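You operate a simulated robot arm through the tools that you are given. There is no shell and no other tool. Be economical: measure what you need, move in short steps, check, and stop when the job is done.

The job below is to be done with a simulated robot arm. You get a single attempt, and the scene is never put back.

TASK
Scrub the rust off both tin lids and stack the polish tin on the other.
Fine: use the yellow pad and put it back. Set down upright: scrubbing pad, what you pick out. What is to be rubbed or washed off counts as gone when no trace of it is left.

Only the result counts: the job must be done as asked and must still hold three seconds after the hand-in. Knocking over, shifting, dropping, spilling or breaking anything else fails it. A push-on lid holds only when it is set on centred and level and pressed home; a screw cap is set on level and turned clockwise until tight.

THE ROBOT
A 6-joint arm with a two-finger parallel gripper, fixed in place. Base frame: the origin is at the foot of the arm, x ahead of it, y to its left, z up; the work surface is at about z = 0.76. Readings come in m, degrees, newtons and seconds.
With the tool pointing down near the work surface it reaches from about 0.3 to 0.74 m from the base axis. Its first joint turns from -66.0 to 66.0 degrees. Payload 2.45 kg.
The tool frame sits at the grasp point between the pads (the TCP): z along the fingers, y along the line on which they close. The tips reach 0.024 m beyond it. Largest opening 0.068 m; finger width 0.017, thickness 0.01; the body of the gripper, 0.04 by 0.07 m, starts 0.041 m behind the TCP.
Orientation is that of the tool frame in the base frame, as a unit quaternion [w, x, y, z]. With the fingers straight down and closing along the base's y, the tool's x points along the base's -x, its y along +y and its z along -z.

THE INTERFACE
- The arm moves only by the tool jog_arm. Its argument "plan" is a list of rows, each an object of numbers (a shift or turn left out is 0, a gripper value left out holds the last): "tx", "ty", "tz": the shift along the base's x, y, z in m; "rx", "ry", "rz": the turn, a rotation vector about the base's x, y, z in degrees; "claw": the opening, from 0 (shut) to 1 (fully open). In form: [{"tx": .., "ty": .., "tz": .., "rx": .., "ry": .., "rz": .., "claw": ..}, ...]. A call has 1 to 20 rows; each row shifts and turns the commanded pose from where the row before left it. Rows are played at 5 a second. More than 0.05 m and 8.6 degrees between two rows, or a gripper value outside its range, and nothing of the call is played. Where a pose cannot be reached the arm comes as near as it can. A force on the tool above 40 N (or 10 N above the force at the start of the call, whichever is more), or a blocked arm, ends the call early, and 0.2 s more pass. Each finger travels about 0.108 m/s and halts on what it meets, pressing with about 34 N; the grip force reading is that of the motor and also rises with nothing between the fingers. The clock runs only during rows and for 0.2 s after the last one: add rows that do not move to give the fingers time. It gives the time, the measured TCP pose, the force on the tool (base axes), the opening and the grip force at its end, in the units of the frame above (readings bear some noise), with the torque about the TCP (base axes, N m) and any sound that the robot's microphone picked up.
- Cameras (640 x 400 px; columns grow to the right, rows downward): "scene" is fixed at [0.1618, 0.4243, 1.4609]; the picture's right is [-0.72, -0.69, 0.00], its down [-0.48, 0.50, -0.72] and it looks along [0.50, -0.52, -0.70] (base axes); focal length 311 px, centre (320, 200). "wrist" rides on the gripper at [0.084, 0.011, -0.075] in the tool frame; the picture's right is [-0.13, 0.99, 0.00], its down [-0.60, -0.08, -0.79] and it looks along [-0.79, -0.10, 0.61] (tool axes); focal length 251 px, centre (320, 200). There is no depth. A picture from a camera that has moved, and an enlarged one, comes with that camera's place and axes in the base frame and with its lens. The place of the scene camera against the robot may be out by one fixed shift of up to 0.018 m in any direction.
- capture(camera): a new picture of that camera. It takes no simulated time.
- close_up(camera, box): a new picture of the part [left, top, right, bottom] of that camera's present view, enlarged. It takes no simulated time.
- close_job(): hands the job in; it is judged then, once.

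Work in short steps. Places have to be worked out from the pictures, the camera data and where the tool is seen: move nearer, look again, correct. Check each grasp and each placing, and mend what went wrong. You have 120 turns and 76 pictures in all, those below and enlarged ones among them. Open the gripper and draw the arm clear of the work before you hand the job in, unless the task says otherwise; then end with one line.

The tools are called by a JSON object that holds its "name" and its "arguments". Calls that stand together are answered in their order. jog_arm: Moves the arm, as the interface text tells. Its arguments: {"type":"object","properties":{"plan":{"type":"array"}},"required":["plan"]} The other tools are called the same way: capture (camera) takes a picture; close_up (camera, box) takes an enlarged picture of a part of a camera's view; close_job () hands the job in.

At the start:

```text
time: 0.0
tcp_pos: [0.4834, 0.0158, 1.0879]
ee_rot: [0.001, -0.001, 1.0, 0.0]
ft_force: [-0.4, -0.4, -0.3]
wrist_torque: [-0.01, 0.0, -0.01]
opening: 0.0679
finger_force: 0.0
```

scene: 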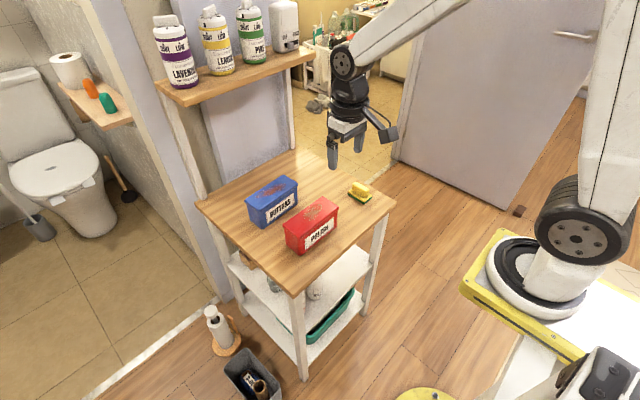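
wrist: 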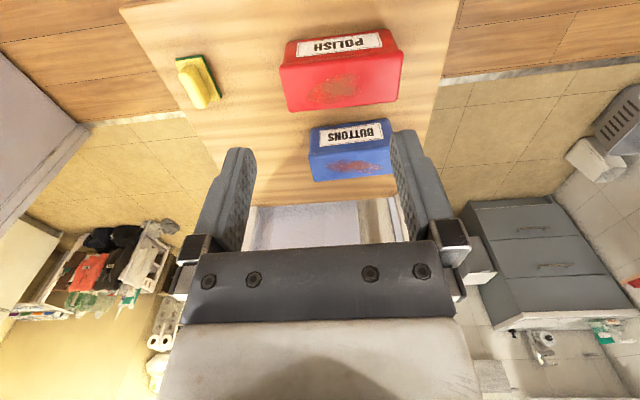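

The scene shows two tins (blue BUTTONS, red POLISH) and a yellow sponge pad. I'll take close-ups to measure them and see the rust.

{"name": "close_up", "arguments": {"camera": "scene", "box": [190, 140, 400, 271]}}

{"name": "close_up", "arguments": {"camera": "wrist", "box": [150, 10, 450, 198]}}

```text
3.05 times, centred on (295, 206) of scene
camera zoom: at [0.1618, 0.4243, 1.4609], right [-0.72, -0.69, 0.0], down [-0.48, 0.5, -0.72], along [0.5, -0.52, -0.7], focal length 948 px, centre (396, 183)
```

zoom: 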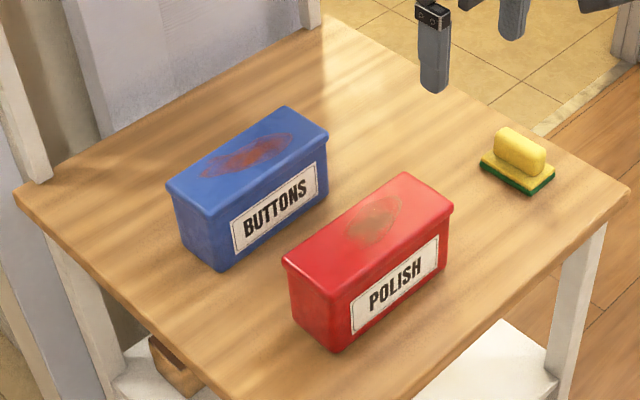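

```text
2.13 times, centred on (300, 104) of wrist
camera zoom: at [0.3993, 0.0247, 1.1633], right [0.13, 0.99, 0.0], down [0.6, -0.08, 0.79], along [0.79, -0.1, -0.61], focal length 535 px, centre (363, 404)
```

zoom: 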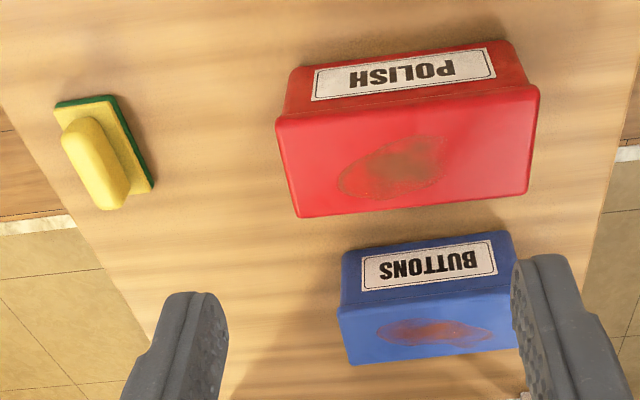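

I judge the pad at about (0.577,-0.19) with its handle along x, the red tin lid at about x 0.541–0.606, y -0.044–0.106, and the blue lid at about x 0.692–0.758, y -0.032–0.11, both tops near z≈0.84. I'll hover over the pad.

{"name": "jog_arm", "arguments": {"plan": [{"tx": 0.0134, "ty": -0.0294, "tz": -0.026, "claw": 1}, {"tx": 0.0134, "ty": -0.0294, "tz": -0.026}, {"tx": 0.0134, "ty": -0.0294, "tz": -0.026}, {"tx": 0.0134, "ty": -0.0294, "tz": -0.026}, {"tx": 0.0134, "ty": -0.0294, "tz": -0.026}, {"tx": 0.0134, "ty": -0.0294, "tz": -0.026}, {"tx": 0.0134, "ty": -0.0294, "tz": -0.026}, {}, {}]}}

{"name": "capture", "arguments": {"camera": "wrist"}}

{"name": "close_up", "arguments": {"camera": "scene", "box": [300, 130, 420, 205]}}

```text
time: 2.0
tcp_pos: [0.5774, -0.1891, 0.9077]
ee_rot: [0.001, -0.001, 1.0, 0.0]
ft_force: [0.6, 0.2, -0.1]
wrist_torque: [0.01, -0.02, 0.0]
opening: 0.0679
finger_force: 0.1
```

```text
71 pictures are left
camera wrist: at [0.4926, -0.1797, 0.9824], right [0.13, 0.99, 0.0], down [0.6, -0.08, 0.79], along [0.79, -0.1, -0.61], focal length 251 px, centre (320, 200)
```

wrist: 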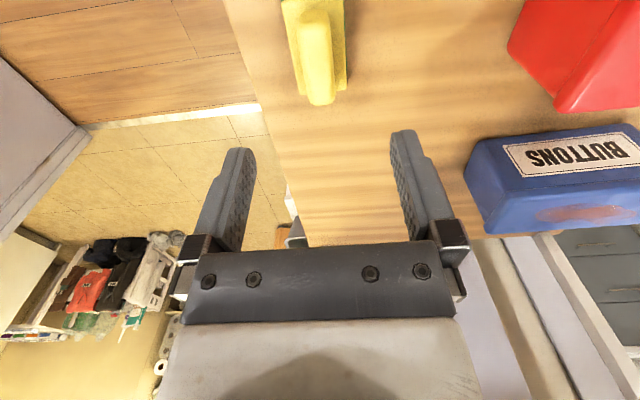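

```text
5.33 times, centred on (360, 168) of scene
camera zoom: at [0.1618, 0.4243, 1.4609], right [-0.72, -0.69, 0.0], down [-0.48, 0.5, -0.72], along [0.5, -0.52, -0.7], focal length 1659 px, centre (107, 373)
```

zoom: 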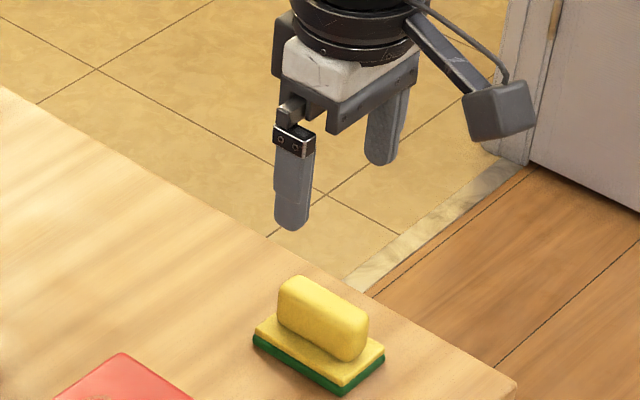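

The handle's centre reads about (0.576,-0.193), its slab top about 0.78 and the handle top about 0.805. I'll shift slightly, descend to TCP z≈0.807 and close.

{"name": "jog_arm", "arguments": {"plan": [{"ty": -0.004, "tz": -0.03}, {"tz": -0.03}, {"tz": -0.025}, {"tz": -0.015}, {}, {"claw": 0.0}, {}, {}, {}]}}

{"name": "close_up", "arguments": {"camera": "scene", "box": [300, 130, 420, 205]}}

```text
time: 4.0
tcp_pos: [0.5752, -0.1922, 0.8072]
ee_rot: [0.001, -0.001, 1.0, -0.001]
ft_force: [-0.2, 0.0, -0.5]
wrist_torque: [-0.01, 0.0, 0.02]
opening: 0.0208
finger_force: 34.2
```

```text
5.33 times, centred on (360, 168) of scene
camera zoom: at [0.1618, 0.4243, 1.4609], right [-0.72, -0.69, 0.0], down [-0.48, 0.5, -0.72], along [0.5, -0.52, -0.7], focal length 1659 px, centre (107, 373)
```

zoom: 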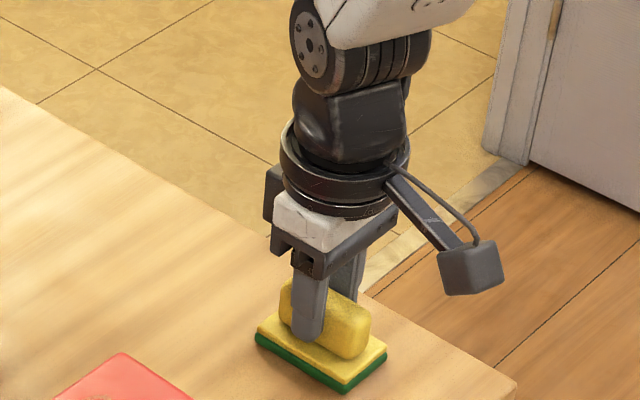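

The pad is held (opening 0.021). I'll lift it, carry it over the red lid's rust (about x 0.578, y -0.015–0.055), and hover just above the surface.

{"name": "jog_arm", "arguments": {"plan": [{"tz": 0.04}, {"tz": 0.045}, {"tz": 0.04}, {"tx": 0.001, "ty": 0.045}, {"tx": 0.001, "ty": 0.045}, {"ty": 0.045}, {"ty": 0.045}, {"ty": 0.031}, {"tz": -0.02}, {"tz": -0.012}, {}]}}

{"name": "close_up", "arguments": {"camera": "scene", "box": [230, 150, 390, 250]}}

```text
time: 6.4
tcp_pos: [0.5797, 0.017, 0.8988]
ee_rot: [0.001, 0.001, 1.0, 0.0]
ft_force: [0.1, -0.9, -0.4]
wrist_torque: [-0.01, -0.04, 0.0]
opening: 0.0211
finger_force: 33.8
```

```text
4.00 times, centred on (310, 200) of scene
camera zoom: at [0.1618, 0.4243, 1.4609], right [-0.72, -0.69, 0.0], down [-0.48, 0.5, -0.72], along [0.5, -0.52, -0.7], focal length 1244 px, centre (360, 200)
```

zoom: 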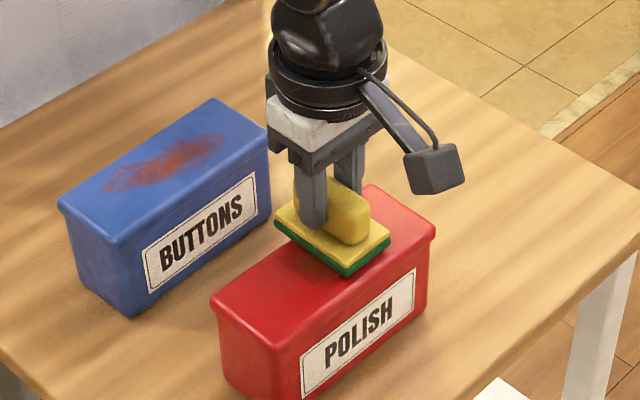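

The pad hovers about a centimetre above the red lid and still held level. I'll lower it in small steps and look for contact force.

{"name": "jog_arm", "arguments": {"plan": [{"tz": -0.004}, {"tz": -0.003}, {"tz": -0.002}, {}]}}

```text
time: 7.4
tcp_pos: [0.5807, 0.0168, 0.8913]
ee_rot: [0.006, 0.0, 1.0, 0.0]
ft_force: [-1.3, -1.3, 32.1]
wrist_torque: [-0.02, -0.2, 0.0]
opening: 0.0212
finger_force: 34.5
```

Contact came at TCP z≈0.891 with 32 N, which is too hard. I'll back off slightly.

{"name": "jog_arm", "arguments": {"plan": [{"tz": 0.0012}, {}]}}

```text
time: 8.0
tcp_pos: [0.5804, 0.016, 0.8915]
ee_rot: [0.004, 0.0, 1.0, 0.0]
ft_force: [6.9, 0.6, 19.1]
wrist_torque: [0.04, -0.72, 0.02]
opening: 0.021
finger_force: 34.1
```

{"name": "jog_arm", "arguments": {"plan": [{"tz": 0.0012}, {}]}}

```text
time: 8.6
tcp_pos: [0.578, 0.0174, 0.8914]
ee_rot: [0.001, 0.0, 1.0, 0.0]
ft_force: [4.9, 0.1, 11.0]
wrist_torque: [0.05, -0.49, 0.0]
opening: 0.021
finger_force: 34.1
```

About 11 N now. I'll ease off a little more and stroke gently along y.

{"name": "jog_arm", "arguments": {"plan": [{"tz": 0.0004}, {"ty": -0.008}, {"ty": -0.008}, {"ty": -0.008}, {"ty": 0.01}, {"ty": 0.01}, {"ty": 0.01}, {"ty": 0.01}, {"ty": 0.01}, {}]}}

{"name": "close_up", "arguments": {"camera": "scene", "box": [230, 150, 390, 250]}}

```text
time: 10.8
tcp_pos: [0.5787, 0.0432, 0.893]
ee_rot: [0.001, 0.0, 1.0, 0.0]
ft_force: [-0.1, -0.4, -0.9]
wrist_torque: [-0.01, 0.01, 0.04]
opening: 0.0209
finger_force: 33.3
```

```text
4.00 times, centred on (310, 200) of scene
camera zoom: at [0.1618, 0.4243, 1.4609], right [-0.72, -0.69, 0.0], down [-0.48, 0.5, -0.72], along [0.5, -0.52, -0.7], focal length 1244 px, centre (360, 200)
```

zoom: 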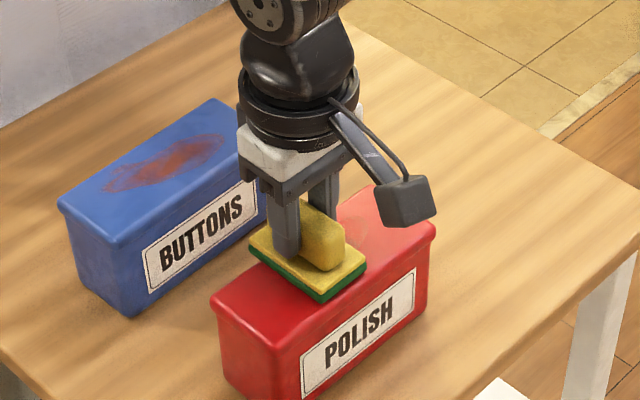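

The rust on the right has faded and the tin has not moved, but contact is now lost. I'll lower it about 1 mm and do more strokes.

{"name": "jog_arm", "arguments": {"plan": [{"tz": -0.0013}, {"ty": -0.01}, {"ty": -0.01}, {"ty": -0.01}, {"ty": -0.01}, {"ty": -0.01}, {"ty": -0.006}, {"ty": 0.01}, {"ty": 0.01}, {"ty": 0.01}, {"ty": 0.01}, {"ty": 0.01}, {"ty": 0.006}, {}]}}

```text
time: 13.8
tcp_pos: [0.5788, 0.0423, 0.893]
ee_rot: [0.001, 0.0, 1.0, 0.0]
ft_force: [0.8, -3.4, 8.1]
wrist_torque: [-0.08, -0.21, -0.05]
opening: 0.021
finger_force: 34.0
```

Contact is about 8 N. I'll repeat two more passes, then lift and check.

{"name": "jog_arm", "arguments": {"plan": [{"ty": -0.012}, {"ty": -0.012}, {"ty": -0.012}, {"ty": -0.012}, {"ty": -0.01}, {"ty": 0.012}, {"ty": 0.012}, {"ty": 0.012}, {"ty": 0.012}, {"ty": 0.012}, {"ty": -0.012}, {"ty": -0.012}, {"ty": -0.012}, {"ty": -0.012}, {"ty": -0.012}, {}]}}

{"name": "jog_arm", "arguments": {"plan": [{"tz": 0.03}, {"tz": 0.03}, {"ty": -0.04}, {"ty": -0.04}, {}]}}

{"name": "close_up", "arguments": {"camera": "scene", "box": [230, 150, 390, 250]}}

```text
time: 17.2
tcp_pos: [0.5793, -0.0136, 0.8923]
ee_rot: [0.002, 0.001, 1.0, 0.0]
ft_force: [-1.3, 3.9, 13.7]
wrist_torque: [0.13, -0.14, 0.04]
opening: 0.0209
finger_force: 34.1
```

```text
time: 18.4
tcp_pos: [0.5783, -0.0933, 0.9517]
ee_rot: [0.001, -0.001, 1.0, 0.0]
ft_force: [0.2, 0.2, 0.2]
wrist_torque: [0.02, -0.01, 0.0]
opening: 0.0211
finger_force: 34.1
```

```text
4.00 times, centred on (310, 200) of scene
camera zoom: at [0.1618, 0.4243, 1.4609], right [-0.72, -0.69, 0.0], down [-0.48, 0.5, -0.72], along [0.5, -0.52, -0.7], focal length 1244 px, centre (360, 200)
```

zoom: 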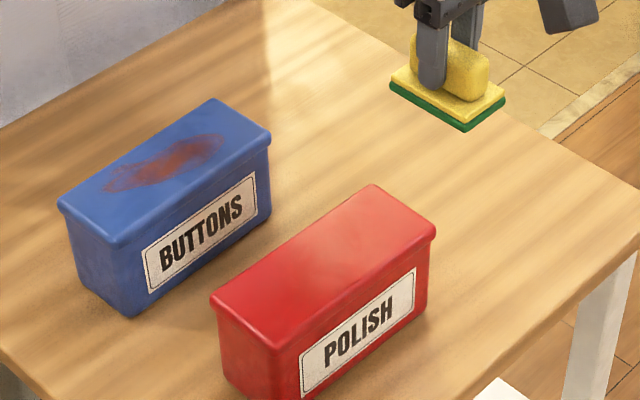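

The rust looks almost gone. I'll zoom in for any trace left.

{"name": "close_up", "arguments": {"camera": "scene", "box": [280, 190, 344, 230]}}

```text
10.00 times, centred on (312, 210) of scene
camera zoom: at [0.1618, 0.4243, 1.4609], right [-0.72, -0.69, 0.0], down [-0.48, 0.5, -0.72], along [0.5, -0.52, -0.7], focal length 3111 px, centre (400, 100)
```

zoom: 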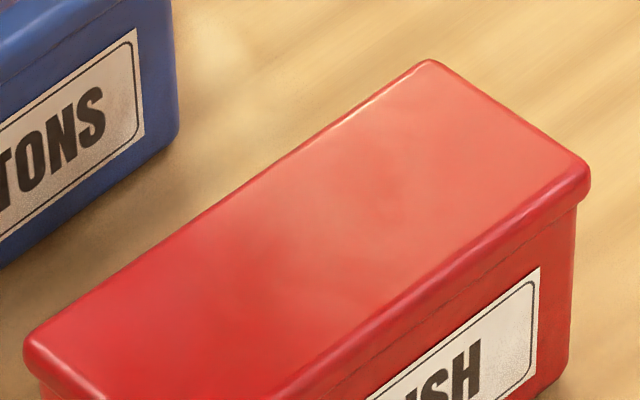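

A faint smear may remain, so I'll go back down for two more passes with small x offsets.

{"name": "jog_arm", "arguments": {"plan": [{"ty": 0.04}, {"ty": 0.04}, {"tz": -0.03}, {"tz": -0.02}, {"tz": -0.006}, {"tz": -0.0035}, {"ty": 0.012, "tx": 0.006}, {"ty": 0.012}, {"ty": 0.012}, {"ty": 0.012}, {"ty": 0.012}, {"tx": -0.012}, {"ty": -0.012}, {"ty": -0.012}, {"ty": -0.012}, {"ty": -0.012}, {"ty": -0.012}, {}]}}

```text
time: 22.2
tcp_pos: [0.574, -0.0168, 0.8925]
ee_rot: [0.002, 0.0, 1.0, 0.0]
ft_force: [-1.0, 2.2, 4.9]
wrist_torque: [0.0, -0.09, 0.06]
opening: 0.021
finger_force: 34.0
```

{"name": "jog_arm", "arguments": {"plan": [{"tz": -0.0005}, {"ty": 0.012, "tx": 0.006}, {"ty": 0.012}, {"ty": 0.012}, {"ty": 0.012}, {"ty": 0.012}, {"ty": 0.008}, {"ty": -0.008}, {"ty": -0.012}, {"ty": -0.012}, {"ty": -0.012}, {"ty": -0.012}, {"ty": -0.012}, {}]}}

{"name": "jog_arm", "arguments": {"plan": [{"tz": 0.04}, {"tz": 0.04}, {"tz": 0.035, "tx": -0.035}, {"tz": 0.035, "tx": -0.035}, {"tz": 0.02, "tx": -0.035}, {"tx": -0.03}, {}]}}

{"name": "capture", "arguments": {"camera": "wrist"}}

{"name": "close_up", "arguments": {"camera": "scene", "box": [280, 190, 344, 230]}}

```text
time: 25.2
tcp_pos: [0.5808, -0.0139, 0.8915]
ee_rot: [0.002, -0.001, 1.0, 0.0]
ft_force: [2.5, 6.0, 19.9]
wrist_torque: [0.23, -0.09, -0.01]
opening: 0.021
finger_force: 34.1
```

```text
time: 26.8
tcp_pos: [0.4451, -0.0167, 1.0629]
ee_rot: [0.002, 0.0, 1.0, 0.0]
ft_force: [-0.1, 0.2, -0.9]
wrist_torque: [-0.01, -0.03, -0.01]
opening: 0.0208
finger_force: 33.8
```

```text
64 pictures are left
camera wrist: at [0.3614, -0.0073, 1.1373], right [0.13, 0.99, 0.0], down [0.6, -0.08, 0.79], along [0.79, -0.1, -0.61], focal length 251 px, centre (320, 200)
```

wrist: 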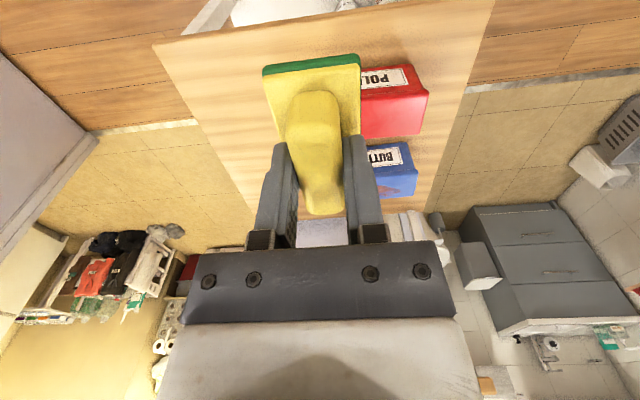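

```text
10.00 times, centred on (312, 210) of scene
camera zoom: at [0.1618, 0.4243, 1.4609], right [-0.72, -0.69, 0.0], down [-0.48, 0.5, -0.72], along [0.5, -0.52, -0.7], focal length 3111 px, centre (400, 100)
```

zoom: 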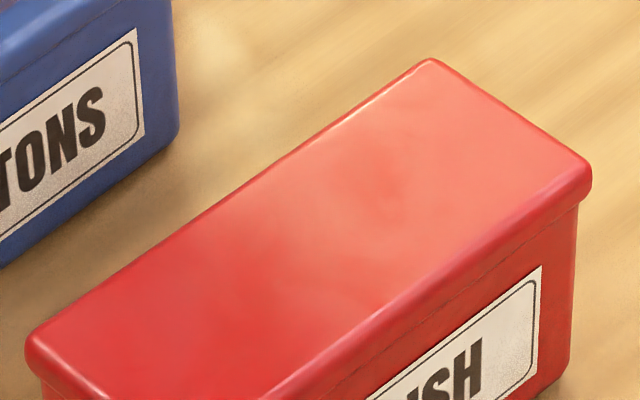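

The red lid now looks clean. Next is the blue lid's rust (about x 0.705–0.748, y 0–0.092), so I'll move above it.

{"name": "jog_arm", "arguments": {"plan": [{"tx": 0.04, "ty": 0.005}, {"tx": 0.04, "ty": 0.005}, {"tx": 0.04, "ty": 0.005}, {"tx": 0.04, "ty": 0.005}, {"tx": 0.04, "ty": 0.005}, {"tx": 0.04, "ty": 0.005}, {"tx": 0.037, "ty": 0.007}, {"tz": -0.04}, {"tz": -0.04}, {"tz": -0.04}, {"tz": -0.03}, {"tz": -0.013}, {}, {}]}}

{"name": "close_up", "arguments": {"camera": "scene", "box": [230, 150, 390, 250]}}

```text
time: 29.8
tcp_pos: [0.7206, 0.0196, 0.8974]
ee_rot: [0.001, 0.0, 1.0, 0.001]
ft_force: [-0.4, -0.7, -0.9]
wrist_torque: [0.02, 0.01, -0.01]
opening: 0.0207
finger_force: 34.1
```

```text
4.00 times, centred on (310, 200) of scene
camera zoom: at [0.1618, 0.4243, 1.4609], right [-0.72, -0.69, 0.0], down [-0.48, 0.5, -0.72], along [0.5, -0.52, -0.7], focal length 1244 px, centre (360, 200)
```

zoom: 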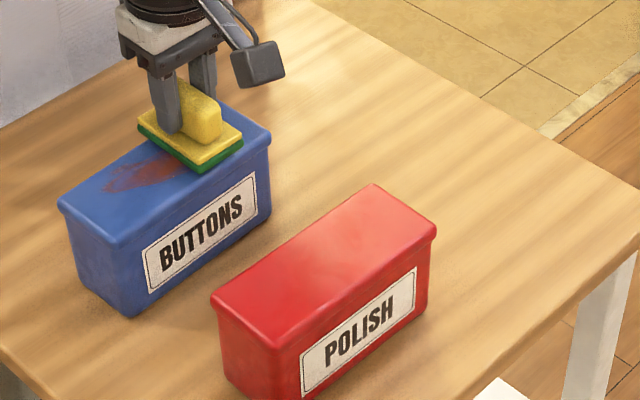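

The pad is over the blue lid's right end, just above the surface. I'll lower it in small increments.

{"name": "jog_arm", "arguments": {"plan": [{"tz": -0.003}, {"tz": -0.0015}, {}]}}

```text
time: 30.6
tcp_pos: [0.7209, 0.0201, 0.8931]
ee_rot: [0.001, 0.0, 1.0, 0.0]
ft_force: [1.1, -0.7, -0.4]
wrist_torque: [0.0, 0.03, 0.03]
opening: 0.0209
finger_force: 34.3
```

{"name": "jog_arm", "arguments": {"plan": [{"tz": -0.0015}, {}]}}

```text
time: 31.2
tcp_pos: [0.7226, 0.0212, 0.8905]
ee_rot: [0.001, -0.001, 1.0, 0.0]
ft_force: [-0.3, 0.4, -0.3]
wrist_torque: [-0.01, -0.02, 0.02]
opening: 0.0211
finger_force: 33.9
```

{"name": "jog_arm", "arguments": {"plan": [{"tz": -0.0015}, {}]}}

```text
time: 31.8
tcp_pos: [0.7224, 0.0205, 0.892]
ee_rot: [0.002, 0.0, 1.0, 0.0]
ft_force: [-1.8, -0.2, 7.4]
wrist_torque: [-0.04, 0.07, -0.01]
opening: 0.0211
finger_force: 34.5
```

Contact is 7 N, so I'll stroke along y.

{"name": "jog_arm", "arguments": {"plan": [{"ty": 0.011}, {"ty": 0.011}, {"ty": 0.011}, {"ty": 0.011}, {"ty": 0.011}, {"ty": -0.011}, {"ty": -0.011}, {"ty": -0.011}, {"ty": -0.011}, {"ty": -0.011}, {"ty": -0.008}, {}]}}

{"name": "close_up", "arguments": {"camera": "scene", "box": [230, 150, 390, 250]}}

```text
time: 34.4
tcp_pos: [0.7209, 0.0134, 0.891]
ee_rot: [0.002, 0.0, 1.0, 0.0]
ft_force: [1.5, 3.9, 10.3]
wrist_torque: [0.07, -0.17, 0.02]
opening: 0.0211
finger_force: 34.5
```

```text
4.00 times, centred on (310, 200) of scene
camera zoom: at [0.1616, 0.4244, 1.4609], right [-0.72, -0.69, 0.0], down [-0.48, 0.5, -0.72], along [0.5, -0.52, -0.7], focal length 1244 px, centre (360, 200)
```

zoom: 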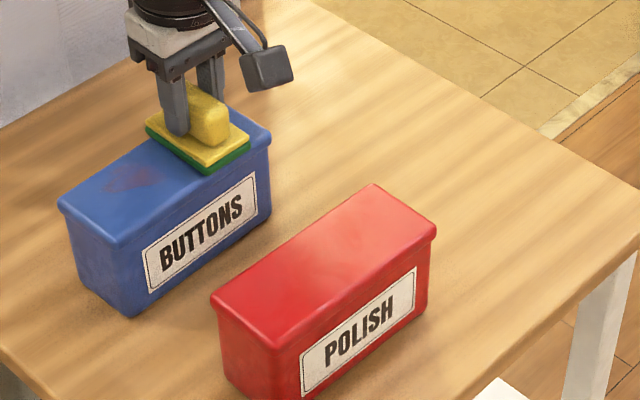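

It works, the rust fades and the tin stays put. I'll do more passes with x variation.

{"name": "jog_arm", "arguments": {"plan": [{"ty": 0.012, "tx": 0.004}, {"ty": 0.012}, {"ty": 0.012}, {"ty": 0.012}, {"ty": 0.012}, {"ty": 0.008}, {"tx": -0.006}, {"ty": -0.012}, {"ty": -0.012}, {"ty": -0.012}, {"ty": -0.012}, {"ty": -0.012}, {"ty": -0.006}, {}]}}

{"name": "jog_arm", "arguments": {"plan": [{"ty": 0.012, "tx": 0.004}, {"ty": 0.012}, {"ty": 0.012}, {"ty": 0.012}, {"ty": 0.012}, {"ty": 0.008}, {"tx": -0.004}, {"ty": -0.012}, {"ty": -0.012}, {"ty": -0.012}, {"ty": -0.012}, {"ty": -0.012}, {"ty": -0.008}, {}]}}

{"name": "jog_arm", "arguments": {"plan": [{"ty": 0.012, "tx": 0.004}, {"ty": 0.012}, {"ty": 0.012}, {"ty": 0.012}, {"ty": 0.012}, {"ty": 0.008}, {"tx": -0.004}, {"ty": -0.012}, {"ty": -0.012}, {"ty": -0.012}, {"ty": -0.012}, {"ty": -0.012}, {"ty": -0.008}, {}]}}

{"name": "jog_arm", "arguments": {"plan": [{"tz": 0.03}, {"tz": 0.03}, {"ty": -0.045}, {"ty": -0.045}, {"ty": -0.045}, {}]}}

{"name": "close_up", "arguments": {"camera": "scene", "box": [236, 168, 308, 213]}}

```text
time: 37.4
tcp_pos: [0.7205, 0.0164, 0.8915]
ee_rot: [0.002, -0.001, 1.0, -0.001]
ft_force: [1.2, 6.4, 18.1]
wrist_torque: [0.13, -0.13, 0.05]
opening: 0.0211
finger_force: 33.3
```

```text
time: 40.4
tcp_pos: [0.7172, 0.0151, 0.8906]
ee_rot: [0.0, -0.001, 1.0, 0.0]
ft_force: [0.3, 4.4, 12.1]
wrist_torque: [0.05, -0.16, 0.05]
opening: 0.0212
finger_force: 34.1
```

```text
time: 43.4
tcp_pos: [0.7186, 0.0158, 0.8923]
ee_rot: [0.002, 0.0, 1.0, 0.0]
ft_force: [-0.8, 2.8, 8.3]
wrist_torque: [0.06, 0.05, 0.0]
opening: 0.021
finger_force: 34.2
```

```text
time: 44.8
tcp_pos: [0.7181, -0.1212, 0.9546]
ee_rot: [0.001, -0.001, 1.0, 0.001]
ft_force: [-0.5, -0.3, -0.6]
wrist_torque: [0.0, -0.03, 0.0]
opening: 0.021
finger_force: 33.6
```

```text
8.89 times, centred on (272, 190) of scene
camera zoom: at [0.1618, 0.4243, 1.4609], right [-0.72, -0.69, 0.0], down [-0.48, 0.5, -0.72], along [0.5, -0.52, -0.7], focal length 2765 px, centre (747, 284)
```

zoom: 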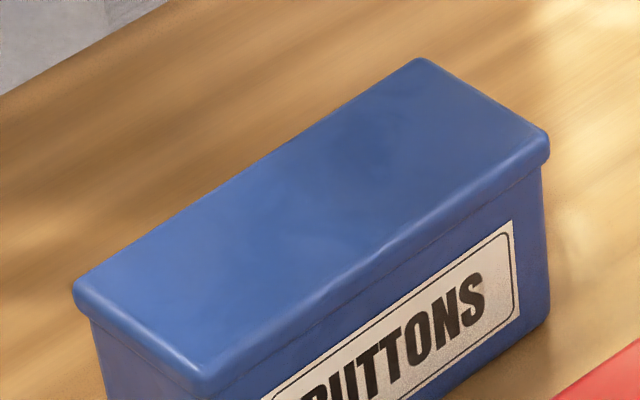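

The blue lid looks clean. Before returning the pad, I'll back off to view both lids from the wrist camera at the side.

{"name": "jog_arm", "arguments": {"plan": [{"tx": -0.04, "ty": -0.015, "tz": 0.02}, {"tx": -0.04, "ty": -0.015, "tz": 0.02}, {"tx": -0.04, "ty": -0.015, "tz": 0.02}, {"tx": -0.04, "ty": -0.015, "tz": 0.02}, {"tx": -0.04, "tz": 0.02}, {"tx": -0.03, "tz": 0.02}, {}]}}

{"name": "close_up", "arguments": {"camera": "wrist", "box": [340, 30, 500, 130]}}

```text
time: 46.4
tcp_pos: [0.4921, -0.1792, 1.0733]
ee_rot: [0.002, 0.0, 1.0, 0.001]
ft_force: [0.4, 0.3, 0.3]
wrist_torque: [-0.01, -0.02, 0.01]
opening: 0.0211
finger_force: 33.9
```

```text
4.00 times, centred on (420, 80) of wrist
camera zoom: at [0.408, -0.1706, 1.1481], right [0.13, 0.99, 0.0], down [0.6, -0.08, 0.79], along [0.79, -0.1, -0.61], focal length 1006 px, centre (-80, 680)
```

zoom: 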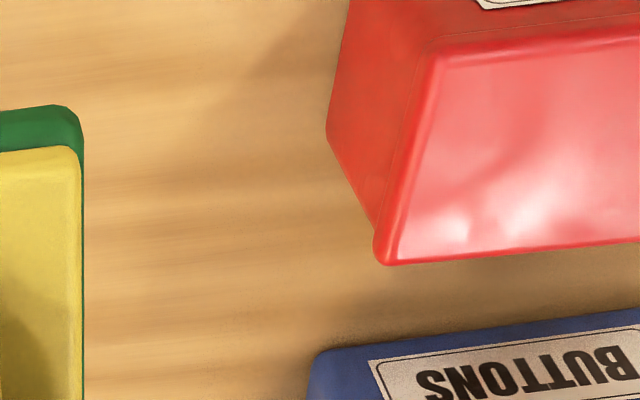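

{"name": "close_up", "arguments": {"camera": "wrist", "box": [420, 20, 580, 120]}}

{"name": "close_up", "arguments": {"camera": "wrist", "box": [400, 90, 560, 190]}}

```text
4.00 times, centred on (500, 70) of wrist
camera zoom: at [0.408, -0.1706, 1.1481], right [0.13, 0.99, 0.0], down [0.6, -0.08, 0.79], along [0.79, -0.1, -0.61], focal length 1006 px, centre (-400, 720)
```

zoom: 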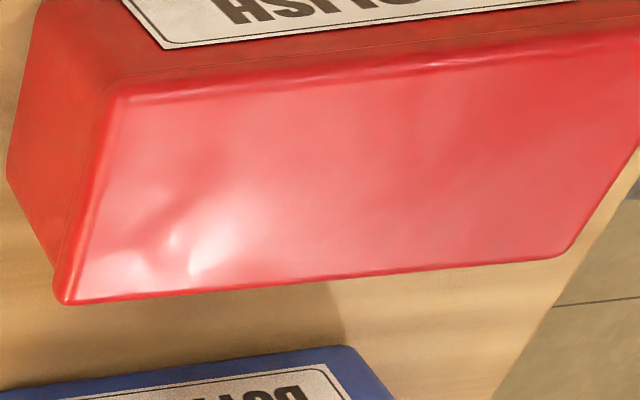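

```text
4.00 times, centred on (480, 140) of wrist
camera zoom: at [0.408, -0.1706, 1.1481], right [0.13, 0.99, 0.0], down [0.6, -0.08, 0.79], along [0.79, -0.1, -0.61], focal length 1006 px, centre (-320, 440)
```

zoom: 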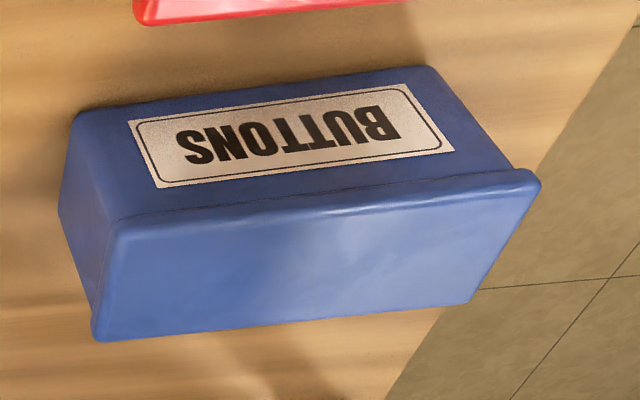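

Both lids show only glare and no rust. I'll return the pad to its original spot (0.5752,-0.1922), down to just above the table.

{"name": "jog_arm", "arguments": {"plan": [{"tx": 0.028, "ty": -0.0043, "tz": -0.035}, {"tx": 0.028, "ty": -0.0043, "tz": -0.035}, {"tx": 0.028, "ty": -0.0044, "tz": -0.035}, {"tz": -0.045}, {"tz": -0.045}, {"tz": -0.04}, {"tz": -0.02}, {}, {}]}}

```text
time: 48.4
tcp_pos: [0.5742, -0.1931, 0.8163]
ee_rot: [0.002, -0.001, 1.0, 0.0]
ft_force: [0.4, 0.6, 0.2]
wrist_torque: [-0.01, 0.03, 0.01]
opening: 0.021
finger_force: 33.6
```

{"name": "jog_arm", "arguments": {"plan": [{"tz": -0.004, "tx": 0.0005}, {"tz": -0.003}, {"tz": -0.001}, {}]}}

```text
time: 49.4
tcp_pos: [0.5739, -0.1915, 0.8083]
ee_rot: [0.001, 0.0, 1.0, 0.0]
ft_force: [0.7, 0.9, 0.1]
wrist_torque: [-0.01, 0.0, 0.03]
opening: 0.021
finger_force: 34.3
```

{"name": "jog_arm", "arguments": {"plan": [{"tz": -0.001}, {"tz": -0.0005}, {}]}}

```text
time: 50.2
tcp_pos: [0.5739, -0.1921, 0.8066]
ee_rot: [0.001, -0.001, 1.0, 0.0]
ft_force: [0.0, -0.1, 0.7]
wrist_torque: [0.02, -0.01, 0.0]
opening: 0.0211
finger_force: 34.1
```

{"name": "jog_arm", "arguments": {"plan": [{"tz": -0.001}, {}]}}

```text
time: 50.8
tcp_pos: [0.574, -0.1913, 0.8052]
ee_rot: [0.002, -0.001, 1.0, -0.001]
ft_force: [0.8, -0.6, -0.9]
wrist_torque: [0.04, -0.02, 0.02]
opening: 0.021
finger_force: 34.3
```

{"name": "jog_arm", "arguments": {"plan": [{"tz": -0.001}, {}]}}

```text
time: 51.4
tcp_pos: [0.5736, -0.1925, 0.8041]
ee_rot: [0.001, 0.0, 1.0, 0.0]
ft_force: [-0.3, -0.9, -0.3]
wrist_torque: [-0.01, 0.0, -0.01]
opening: 0.0211
finger_force: 33.6
```

Still no contact, so I'll look before lowering further.

{"name": "close_up", "arguments": {"camera": "scene", "box": [300, 130, 420, 205]}}

{"name": "jog_arm", "arguments": {"plan": [{"tz": -0.001}, {}]}}

```text
5.33 times, centred on (360, 168) of scene
camera zoom: at [0.1618, 0.4243, 1.4609], right [-0.72, -0.69, 0.0], down [-0.48, 0.5, -0.72], along [0.5, -0.52, -0.7], focal length 1659 px, centre (107, 373)
```

zoom: 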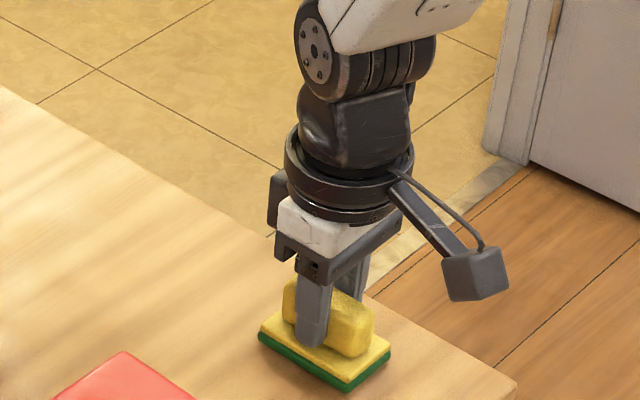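

```text
time: 52.0
tcp_pos: [0.5735, -0.1933, 0.8047]
ee_rot: [0.001, 0.0, 1.0, 0.0]
ft_force: [-0.4, -0.5, 0.3]
wrist_torque: [0.02, -0.02, 0.02]
opening: 0.0211
finger_force: 34.4
```

The pad sits within 2–3 mm of its original place. I'll correct x by +1.5 mm and lower in 1 mm steps until it touches.

{"name": "jog_arm", "arguments": {"plan": [{"tz": -0.001, "tx": 0.0015}, {}]}}

```text
time: 52.6
tcp_pos: [0.5769, -0.1928, 0.8042]
ee_rot: [0.001, -0.001, 1.0, 0.0]
ft_force: [-0.5, 0.7, -0.1]
wrist_torque: [0.0, -0.01, -0.01]
opening: 0.0212
finger_force: 33.9
```

{"name": "jog_arm", "arguments": {"plan": [{"tz": -0.001}, {}]}}

```text
time: 53.2
tcp_pos: [0.5753, -0.1928, 0.8027]
ee_rot: [0.0, 0.0, 1.0, 0.0]
ft_force: [0.3, -0.4, -1.1]
wrist_torque: [-0.02, -0.01, 0.05]
opening: 0.0209
finger_force: 33.6
```

{"name": "jog_arm", "arguments": {"plan": [{"tz": -0.001}, {}]}}

```text
time: 53.8
tcp_pos: [0.5759, -0.1916, 0.8037]
ee_rot: [0.003, -0.001, 1.0, -0.001]
ft_force: [-0.7, 2.5, 14.6]
wrist_torque: [0.12, 0.18, 0.01]
opening: 0.0209
finger_force: 34.1
```

Contact at 14.6 N. I'll ease up slightly, release and rise.

{"name": "jog_arm", "arguments": {"plan": [{"tz": 0.0008}, {}, {"claw": 0.6}, {"claw": 1.0}, {}, {"tz": 0.02}, {"tz": 0.04}, {"tz": 0.045}, {}]}}

{"name": "close_up", "arguments": {"camera": "scene", "box": [190, 140, 400, 271]}}

```text
time: 55.8
tcp_pos: [0.5761, -0.1896, 0.9093]
ee_rot: [0.001, -0.001, 1.0, 0.0]
ft_force: [0.5, -0.1, 0.2]
wrist_torque: [-0.01, 0.0, -0.01]
opening: 0.0681
finger_force: 0.0
```

```text
3.05 times, centred on (295, 206) of scene
camera zoom: at [0.1618, 0.4243, 1.4609], right [-0.72, -0.69, 0.0], down [-0.48, 0.5, -0.72], along [0.5, -0.52, -0.7], focal length 948 px, centre (396, 183)
```

zoom: 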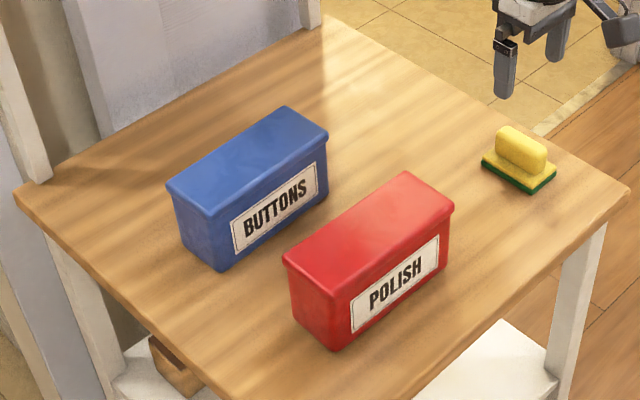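

The pad is back in place, upright, and the tins haven't moved. Next I'll turn the gripper 90° to close along x and hover above the red tin.

{"name": "jog_arm", "arguments": {"plan": [{"ty": 0.02, "tz": 0.009, "rz": 8.182}, {"ty": 0.02, "tz": 0.009, "rz": 8.182}, {"ty": 0.02, "tz": 0.009, "rz": 8.182}, {"ty": 0.02, "tz": 0.009, "rz": 8.182}, {"ty": 0.02, "tz": 0.009, "rz": 8.182}, {"ty": 0.02, "tz": 0.009, "rz": 8.182}, {"ty": 0.02, "tz": 0.009, "rz": 8.182}, {"ty": 0.02, "tz": 0.009, "rz": 8.182}, {"ty": 0.02, "tz": 0.009, "rz": 8.182}, {"ty": 0.02, "tz": 0.009, "rz": 8.182}, {"ty": 0.021, "tz": 0.005, "rz": 8.18}, {}, {}]}}

{"name": "capture", "arguments": {"camera": "wrist"}}

```text
time: 58.6
tcp_pos: [0.5768, 0.0313, 1.0005]
ee_rot: [0.0, 0.707, -0.707, 0.0]
ft_force: [0.4, 0.4, -0.1]
wrist_torque: [-0.01, 0.01, -0.03]
opening: 0.0679
finger_force: 0.0
```

```text
54 pictures are left
camera wrist: at [0.5663, -0.0561, 1.0761], right [-0.99, 0.13, 0.0], down [0.08, 0.6, 0.79], along [0.1, 0.79, -0.61], focal length 251 px, centre (320, 200)
```

wrist: 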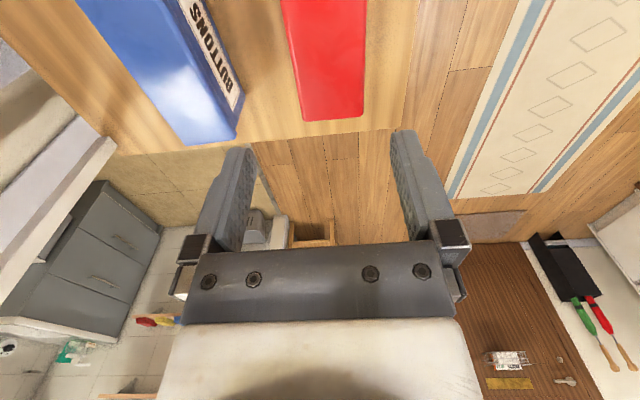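

I'll back off in −y for a better view of the red lid's edges and yaw.

{"name": "jog_arm", "arguments": {"plan": [{"ty": -0.04}, {"ty": -0.04}, {"ty": -0.04}, {}]}}

{"name": "close_up", "arguments": {"camera": "wrist", "box": [200, 40, 440, 190]}}

```text
time: 59.6
tcp_pos: [0.5766, -0.0904, 1.0008]
ee_rot: [0.0, 0.708, -0.706, 0.0]
ft_force: [0.4, -0.7, -0.1]
wrist_torque: [0.03, -0.03, -0.01]
opening: 0.068
finger_force: 0.1
```

```text
2.67 times, centred on (320, 115) of wrist
camera zoom: at [0.5652, -0.1774, 1.0751], right [-0.99, 0.13, 0.0], down [0.08, 0.6, 0.79], along [0.1, 0.79, -0.61], focal length 670 px, centre (320, 427)
```

zoom: 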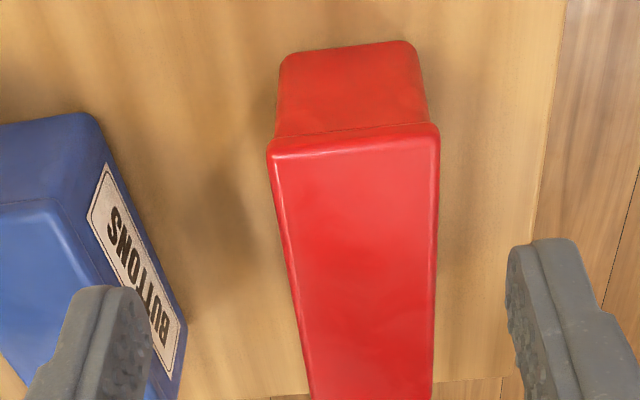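

The red lid is about 64 mm wide with its centre near x≈0.572 and y≈0.031. I'll hover with the fingertips just above the lid and check the alignment there.

{"name": "jog_arm", "arguments": {"plan": [{"ty": 0.04}, {"ty": 0.04}, {"ty": 0.041, "tx": -0.0045}, {"tz": -0.04}, {"tz": -0.04}, {"tz": -0.041}, {}, {}]}}

{"name": "capture", "arguments": {"camera": "wrist"}}

{"name": "close_up", "arguments": {"camera": "scene", "box": [262, 160, 358, 220]}}

```text
time: 61.4
tcp_pos: [0.5683, 0.0318, 0.8799]
ee_rot: [0.001, -0.707, 0.707, 0.001]
ft_force: [-0.5, -0.2, 0.7]
wrist_torque: [-0.04, 0.0, 0.03]
opening: 0.0679
finger_force: 0.1
```

```text
52 pictures are left
camera wrist: at [0.5575, -0.0548, 0.9554], right [-0.99, 0.13, 0.0], down [0.08, 0.6, 0.79], along [0.1, 0.79, -0.61], focal length 251 px, centre (320, 200)
```

wrist: 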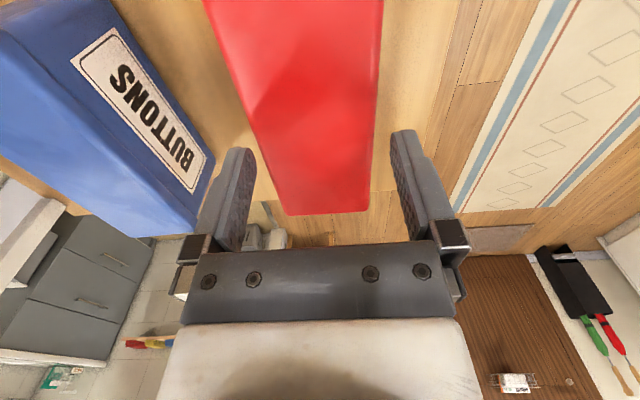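

```text
6.67 times, centred on (310, 190) of scene
camera zoom: at [0.1618, 0.4243, 1.4609], right [-0.72, -0.69, 0.0], down [-0.48, 0.5, -0.72], along [0.5, -0.52, -0.7], focal length 2074 px, centre (387, 267)
```

zoom: 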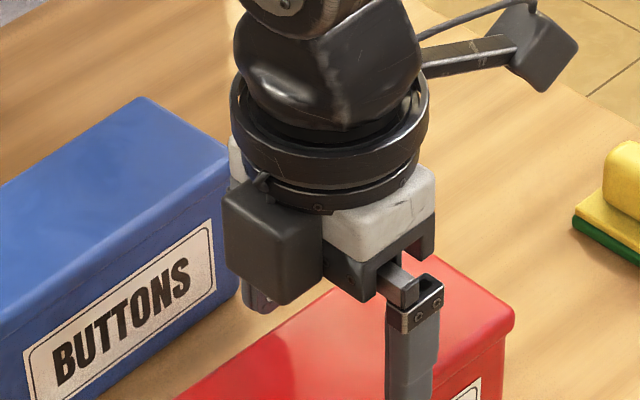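

From the image, the lid centre lies about 4 mm in +x of the finger centre. I'll shift +x and check with a close-up.

{"name": "jog_arm", "arguments": {"plan": [{"tx": 0.0042}, {}, {}]}}

{"name": "close_up", "arguments": {"camera": "wrist", "box": [200, 90, 440, 240]}}

```text
time: 62.2
tcp_pos: [0.5741, 0.03, 0.882]
ee_rot: [0.0, 0.707, -0.707, -0.001]
ft_force: [-0.6, -0.1, 0.6]
wrist_torque: [-0.01, 0.02, 0.02]
opening: 0.068
finger_force: 0.0
```

```text
2.67 times, centred on (320, 165) of wrist
camera zoom: at [0.5623, -0.0552, 0.9558], right [-0.99, 0.13, 0.0], down [0.08, 0.6, 0.79], along [0.1, 0.79, -0.61], focal length 670 px, centre (320, 293)
```

zoom: 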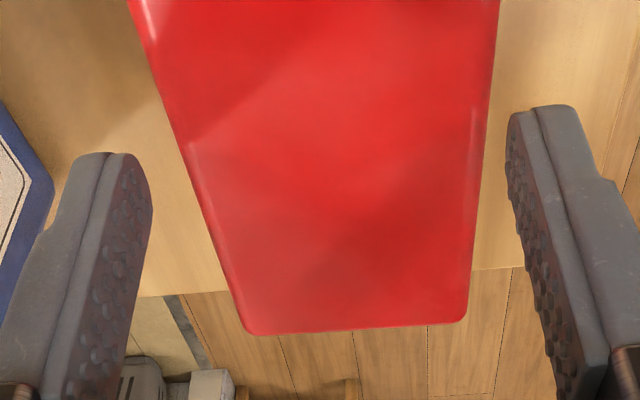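

The alignment is centred to about 0.5 mm. I'll descend slowly past the rim level and check the force.

{"name": "jog_arm", "arguments": {"plan": [{"tx": -0.0004, "tz": -0.006}, {"tz": -0.003}, {"tz": -0.003}, {"tz": -0.002}, {"tz": -0.002}, {}]}}

{"name": "close_up", "arguments": {"camera": "wrist", "box": [200, 90, 440, 240]}}

```text
time: 63.6
tcp_pos: [0.5733, 0.0295, 0.865]
ee_rot: [0.001, -0.707, 0.707, 0.001]
ft_force: [-0.3, -0.5, 0.2]
wrist_torque: [0.02, -0.01, -0.03]
opening: 0.0681
finger_force: 0.1
```

```text
2.67 times, centred on (320, 165) of wrist
camera zoom: at [0.5632, -0.0568, 0.9398], right [-0.99, 0.13, 0.0], down [0.08, 0.6, 0.79], along [0.1, 0.79, -0.61], focal length 670 px, centre (320, 293)
```

zoom: 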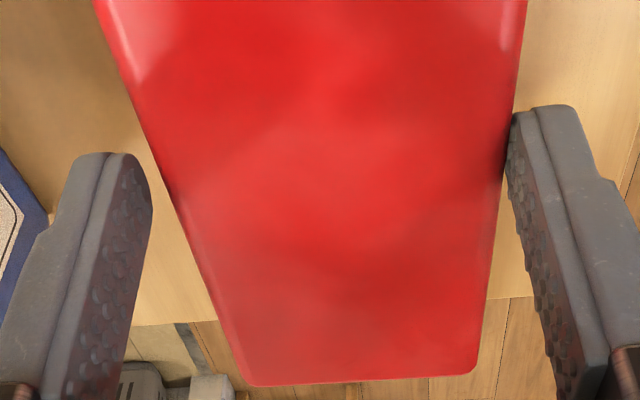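

The right finger is nearly touching while the left has a gap, so I'll shift −x by 1 mm and keep descending.

{"name": "jog_arm", "arguments": {"plan": [{"tx": -0.001}, {"tz": -0.002}, {"tz": -0.002}, {"tz": -0.003}, {"tz": -0.003}, {}]}}

{"name": "close_up", "arguments": {"camera": "wrist", "box": [200, 90, 440, 240]}}

```text
time: 65.0
tcp_pos: [0.5731, 0.029, 0.8545]
ee_rot: [0.001, -0.707, 0.707, 0.001]
ft_force: [0.4, -0.2, 0.5]
wrist_torque: [0.02, 0.03, -0.02]
opening: 0.0682
finger_force: 0.0
```

```text
2.67 times, centred on (320, 165) of wrist
camera zoom: at [0.5625, -0.0568, 0.929], right [-0.99, 0.13, 0.0], down [0.08, 0.6, 0.79], along [0.1, 0.79, -0.61], focal length 670 px, centre (320, 293)
```

zoom: 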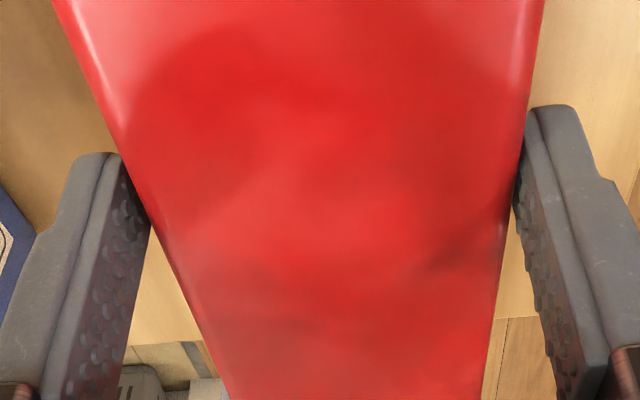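

The fingers straddle the lid with gaps both sides and no force. I'll continue down to TCP z≈0.816.

{"name": "jog_arm", "arguments": {"plan": [{"tz": -0.005}, {"tz": -0.005}, {"tz": -0.005}, {"tz": -0.005}, {"tz": -0.005}, {"tz": -0.005}, {"tz": -0.005}, {"tz": -0.003}, {}]}}

```text
time: 67.0
tcp_pos: [0.5734, 0.0302, 0.8181]
ee_rot: [-0.001, 0.707, -0.707, -0.001]
ft_force: [-0.5, -0.7, 0.1]
wrist_torque: [-0.01, -0.02, 0.0]
opening: 0.0683
finger_force: 0.1
```

Descended with no contact. I'll close the gripper.

{"name": "jog_arm", "arguments": {"plan": [{"claw": 0.0}, {}, {}, {}]}}

{"name": "close_up", "arguments": {"camera": "scene", "box": [190, 140, 400, 271]}}

```text
time: 68.0
tcp_pos: [0.573, 0.0292, 0.8161]
ee_rot: [0.0, 0.707, -0.707, -0.001]
ft_force: [0.4, 0.1, 0.3]
wrist_torque: [-0.02, 0.0, -0.04]
opening: 0.0626
finger_force: 33.9
```

```text
3.05 times, centred on (295, 206) of scene
camera zoom: at [0.1618, 0.4243, 1.4609], right [-0.72, -0.69, 0.0], down [-0.48, 0.5, -0.72], along [0.5, -0.52, -0.7], focal length 948 px, centre (396, 183)
```

zoom: 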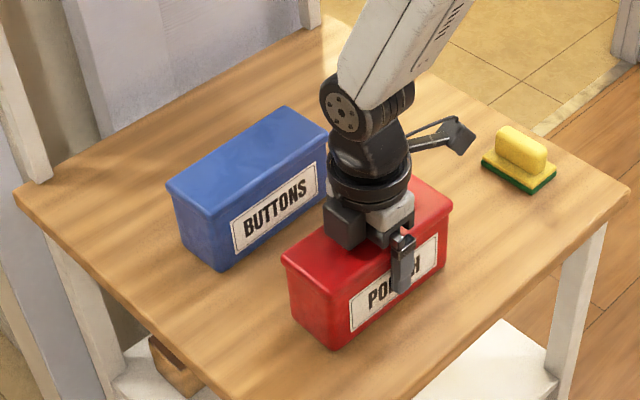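

Gripped at 62.6 mm. I'll lift a little and check the load.

{"name": "jog_arm", "arguments": {"plan": [{"tz": 0.005}, {"tz": 0.01}, {"tz": 0.02}, {}]}}

{"name": "close_up", "arguments": {"camera": "scene", "box": [190, 140, 400, 271]}}

```text
time: 69.0
tcp_pos: [0.573, 0.0309, 0.8514]
ee_rot: [-0.001, 0.707, -0.707, -0.001]
ft_force: [-0.6, -0.1, -0.6]
wrist_torque: [0.04, 0.0, 0.0]
opening: 0.0628
finger_force: 34.0
```

```text
3.05 times, centred on (295, 206) of scene
camera zoom: at [0.1618, 0.4243, 1.4609], right [-0.72, -0.69, 0.0], down [-0.48, 0.5, -0.72], along [0.5, -0.52, -0.7], focal length 948 px, centre (396, 183)
```

zoom: 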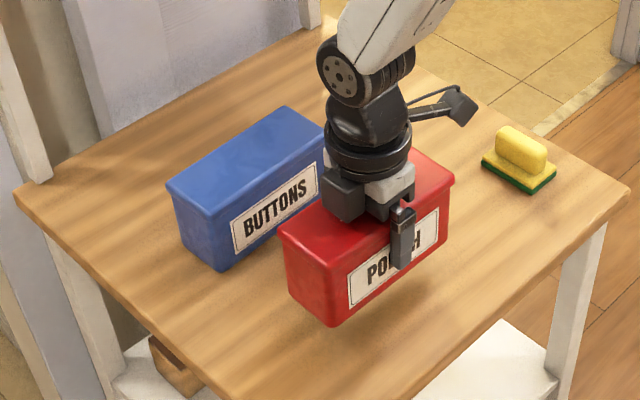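

The red tin is lifted level with its lid on. The blue tin centre is about (0.724, 0.042), with yaw ≈ +1.7°. I'll raise the red tin and carry it above blue with clearance.

{"name": "jog_arm", "arguments": {"plan": [{"tz": 0.04}, {"tz": 0.042}, {}, {"tx": 0.03, "ty": 0.002, "rz": 0.4}, {"tx": 0.03, "ty": 0.002, "rz": 0.4}, {"tx": 0.03, "ty": 0.002, "rz": 0.4}, {"tx": 0.03, "ty": 0.003, "rz": 0.5}, {"tx": 0.031, "ty": 0.002}, {}, {}]}}

{"name": "close_up", "arguments": {"camera": "scene", "box": [220, 125, 348, 205]}}

{"name": "capture", "arguments": {"camera": "wrist"}}

```text
time: 71.2
tcp_pos: [0.7268, 0.0374, 0.9308]
ee_rot: [-0.001, 0.718, -0.696, 0.0]
ft_force: [0.0, -0.2, -1.1]
wrist_torque: [0.0, -0.01, 0.04]
opening: 0.0627
finger_force: 34.0
```

```text
5.00 times, centred on (284, 165) of scene
camera zoom: at [0.1618, 0.4243, 1.4609], right [-0.72, -0.69, 0.0], down [-0.48, 0.5, -0.72], along [0.5, -0.52, -0.7], focal length 1555 px, centre (500, 375)
```

zoom: 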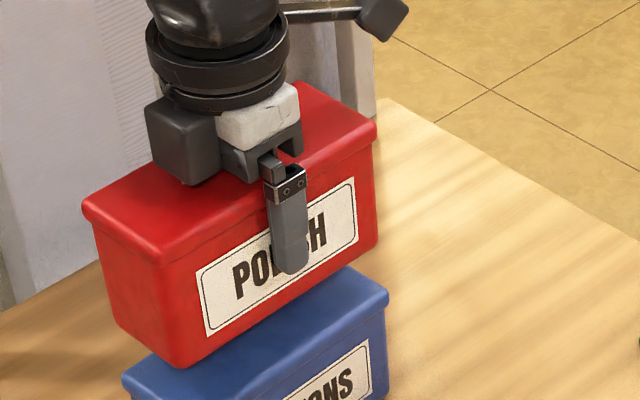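

```text
44 pictures are left
camera wrist: at [0.7184, -0.0484, 1.0056], right [-1.0, 0.1, 0.0], down [0.06, 0.6, 0.79], along [0.08, 0.79, -0.61], focal length 251 px, centre (320, 200)
```

wrist: 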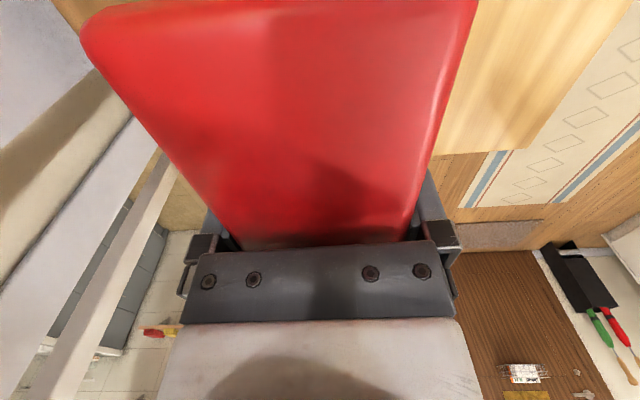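

The red tin is above the blue one, with some disagreement over offset between the cameras. I'll lower it to a few mm above and compare the edges directly.

{"name": "jog_arm", "arguments": {"plan": [{"tz": -0.01}, {"tz": -0.01}, {"tz": -0.006}, {}, {}]}}

{"name": "close_up", "arguments": {"camera": "scene", "box": [228, 145, 308, 195]}}

```text
time: 72.4
tcp_pos: [0.7262, 0.0422, 0.9057]
ee_rot: [-0.001, 0.718, -0.696, -0.001]
ft_force: [0.5, 0.6, -1.3]
wrist_torque: [0.01, -0.01, 0.02]
opening: 0.0628
finger_force: 34.0
```

```text
8.00 times, centred on (268, 170) of scene
camera zoom: at [0.1618, 0.4243, 1.4609], right [-0.72, -0.69, 0.0], down [-0.48, 0.5, -0.72], along [0.5, -0.52, -0.7], focal length 2489 px, centre (736, 440)
```

zoom: 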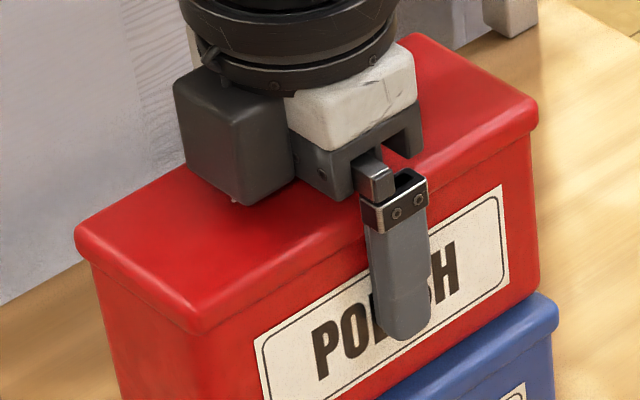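

{"name": "close_up", "arguments": {"camera": "scene", "box": [228, 165, 308, 215]}}

```text
8.00 times, centred on (268, 190) of scene
camera zoom: at [0.1618, 0.4243, 1.4609], right [-0.72, -0.69, 0.0], down [-0.48, 0.5, -0.72], along [0.5, -0.52, -0.7], focal length 2489 px, centre (736, 280)
```

zoom: 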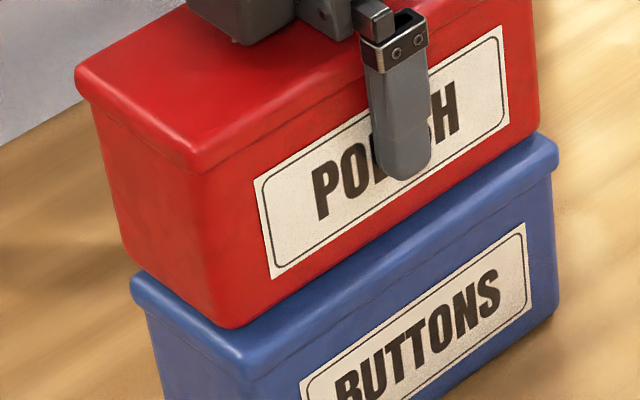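

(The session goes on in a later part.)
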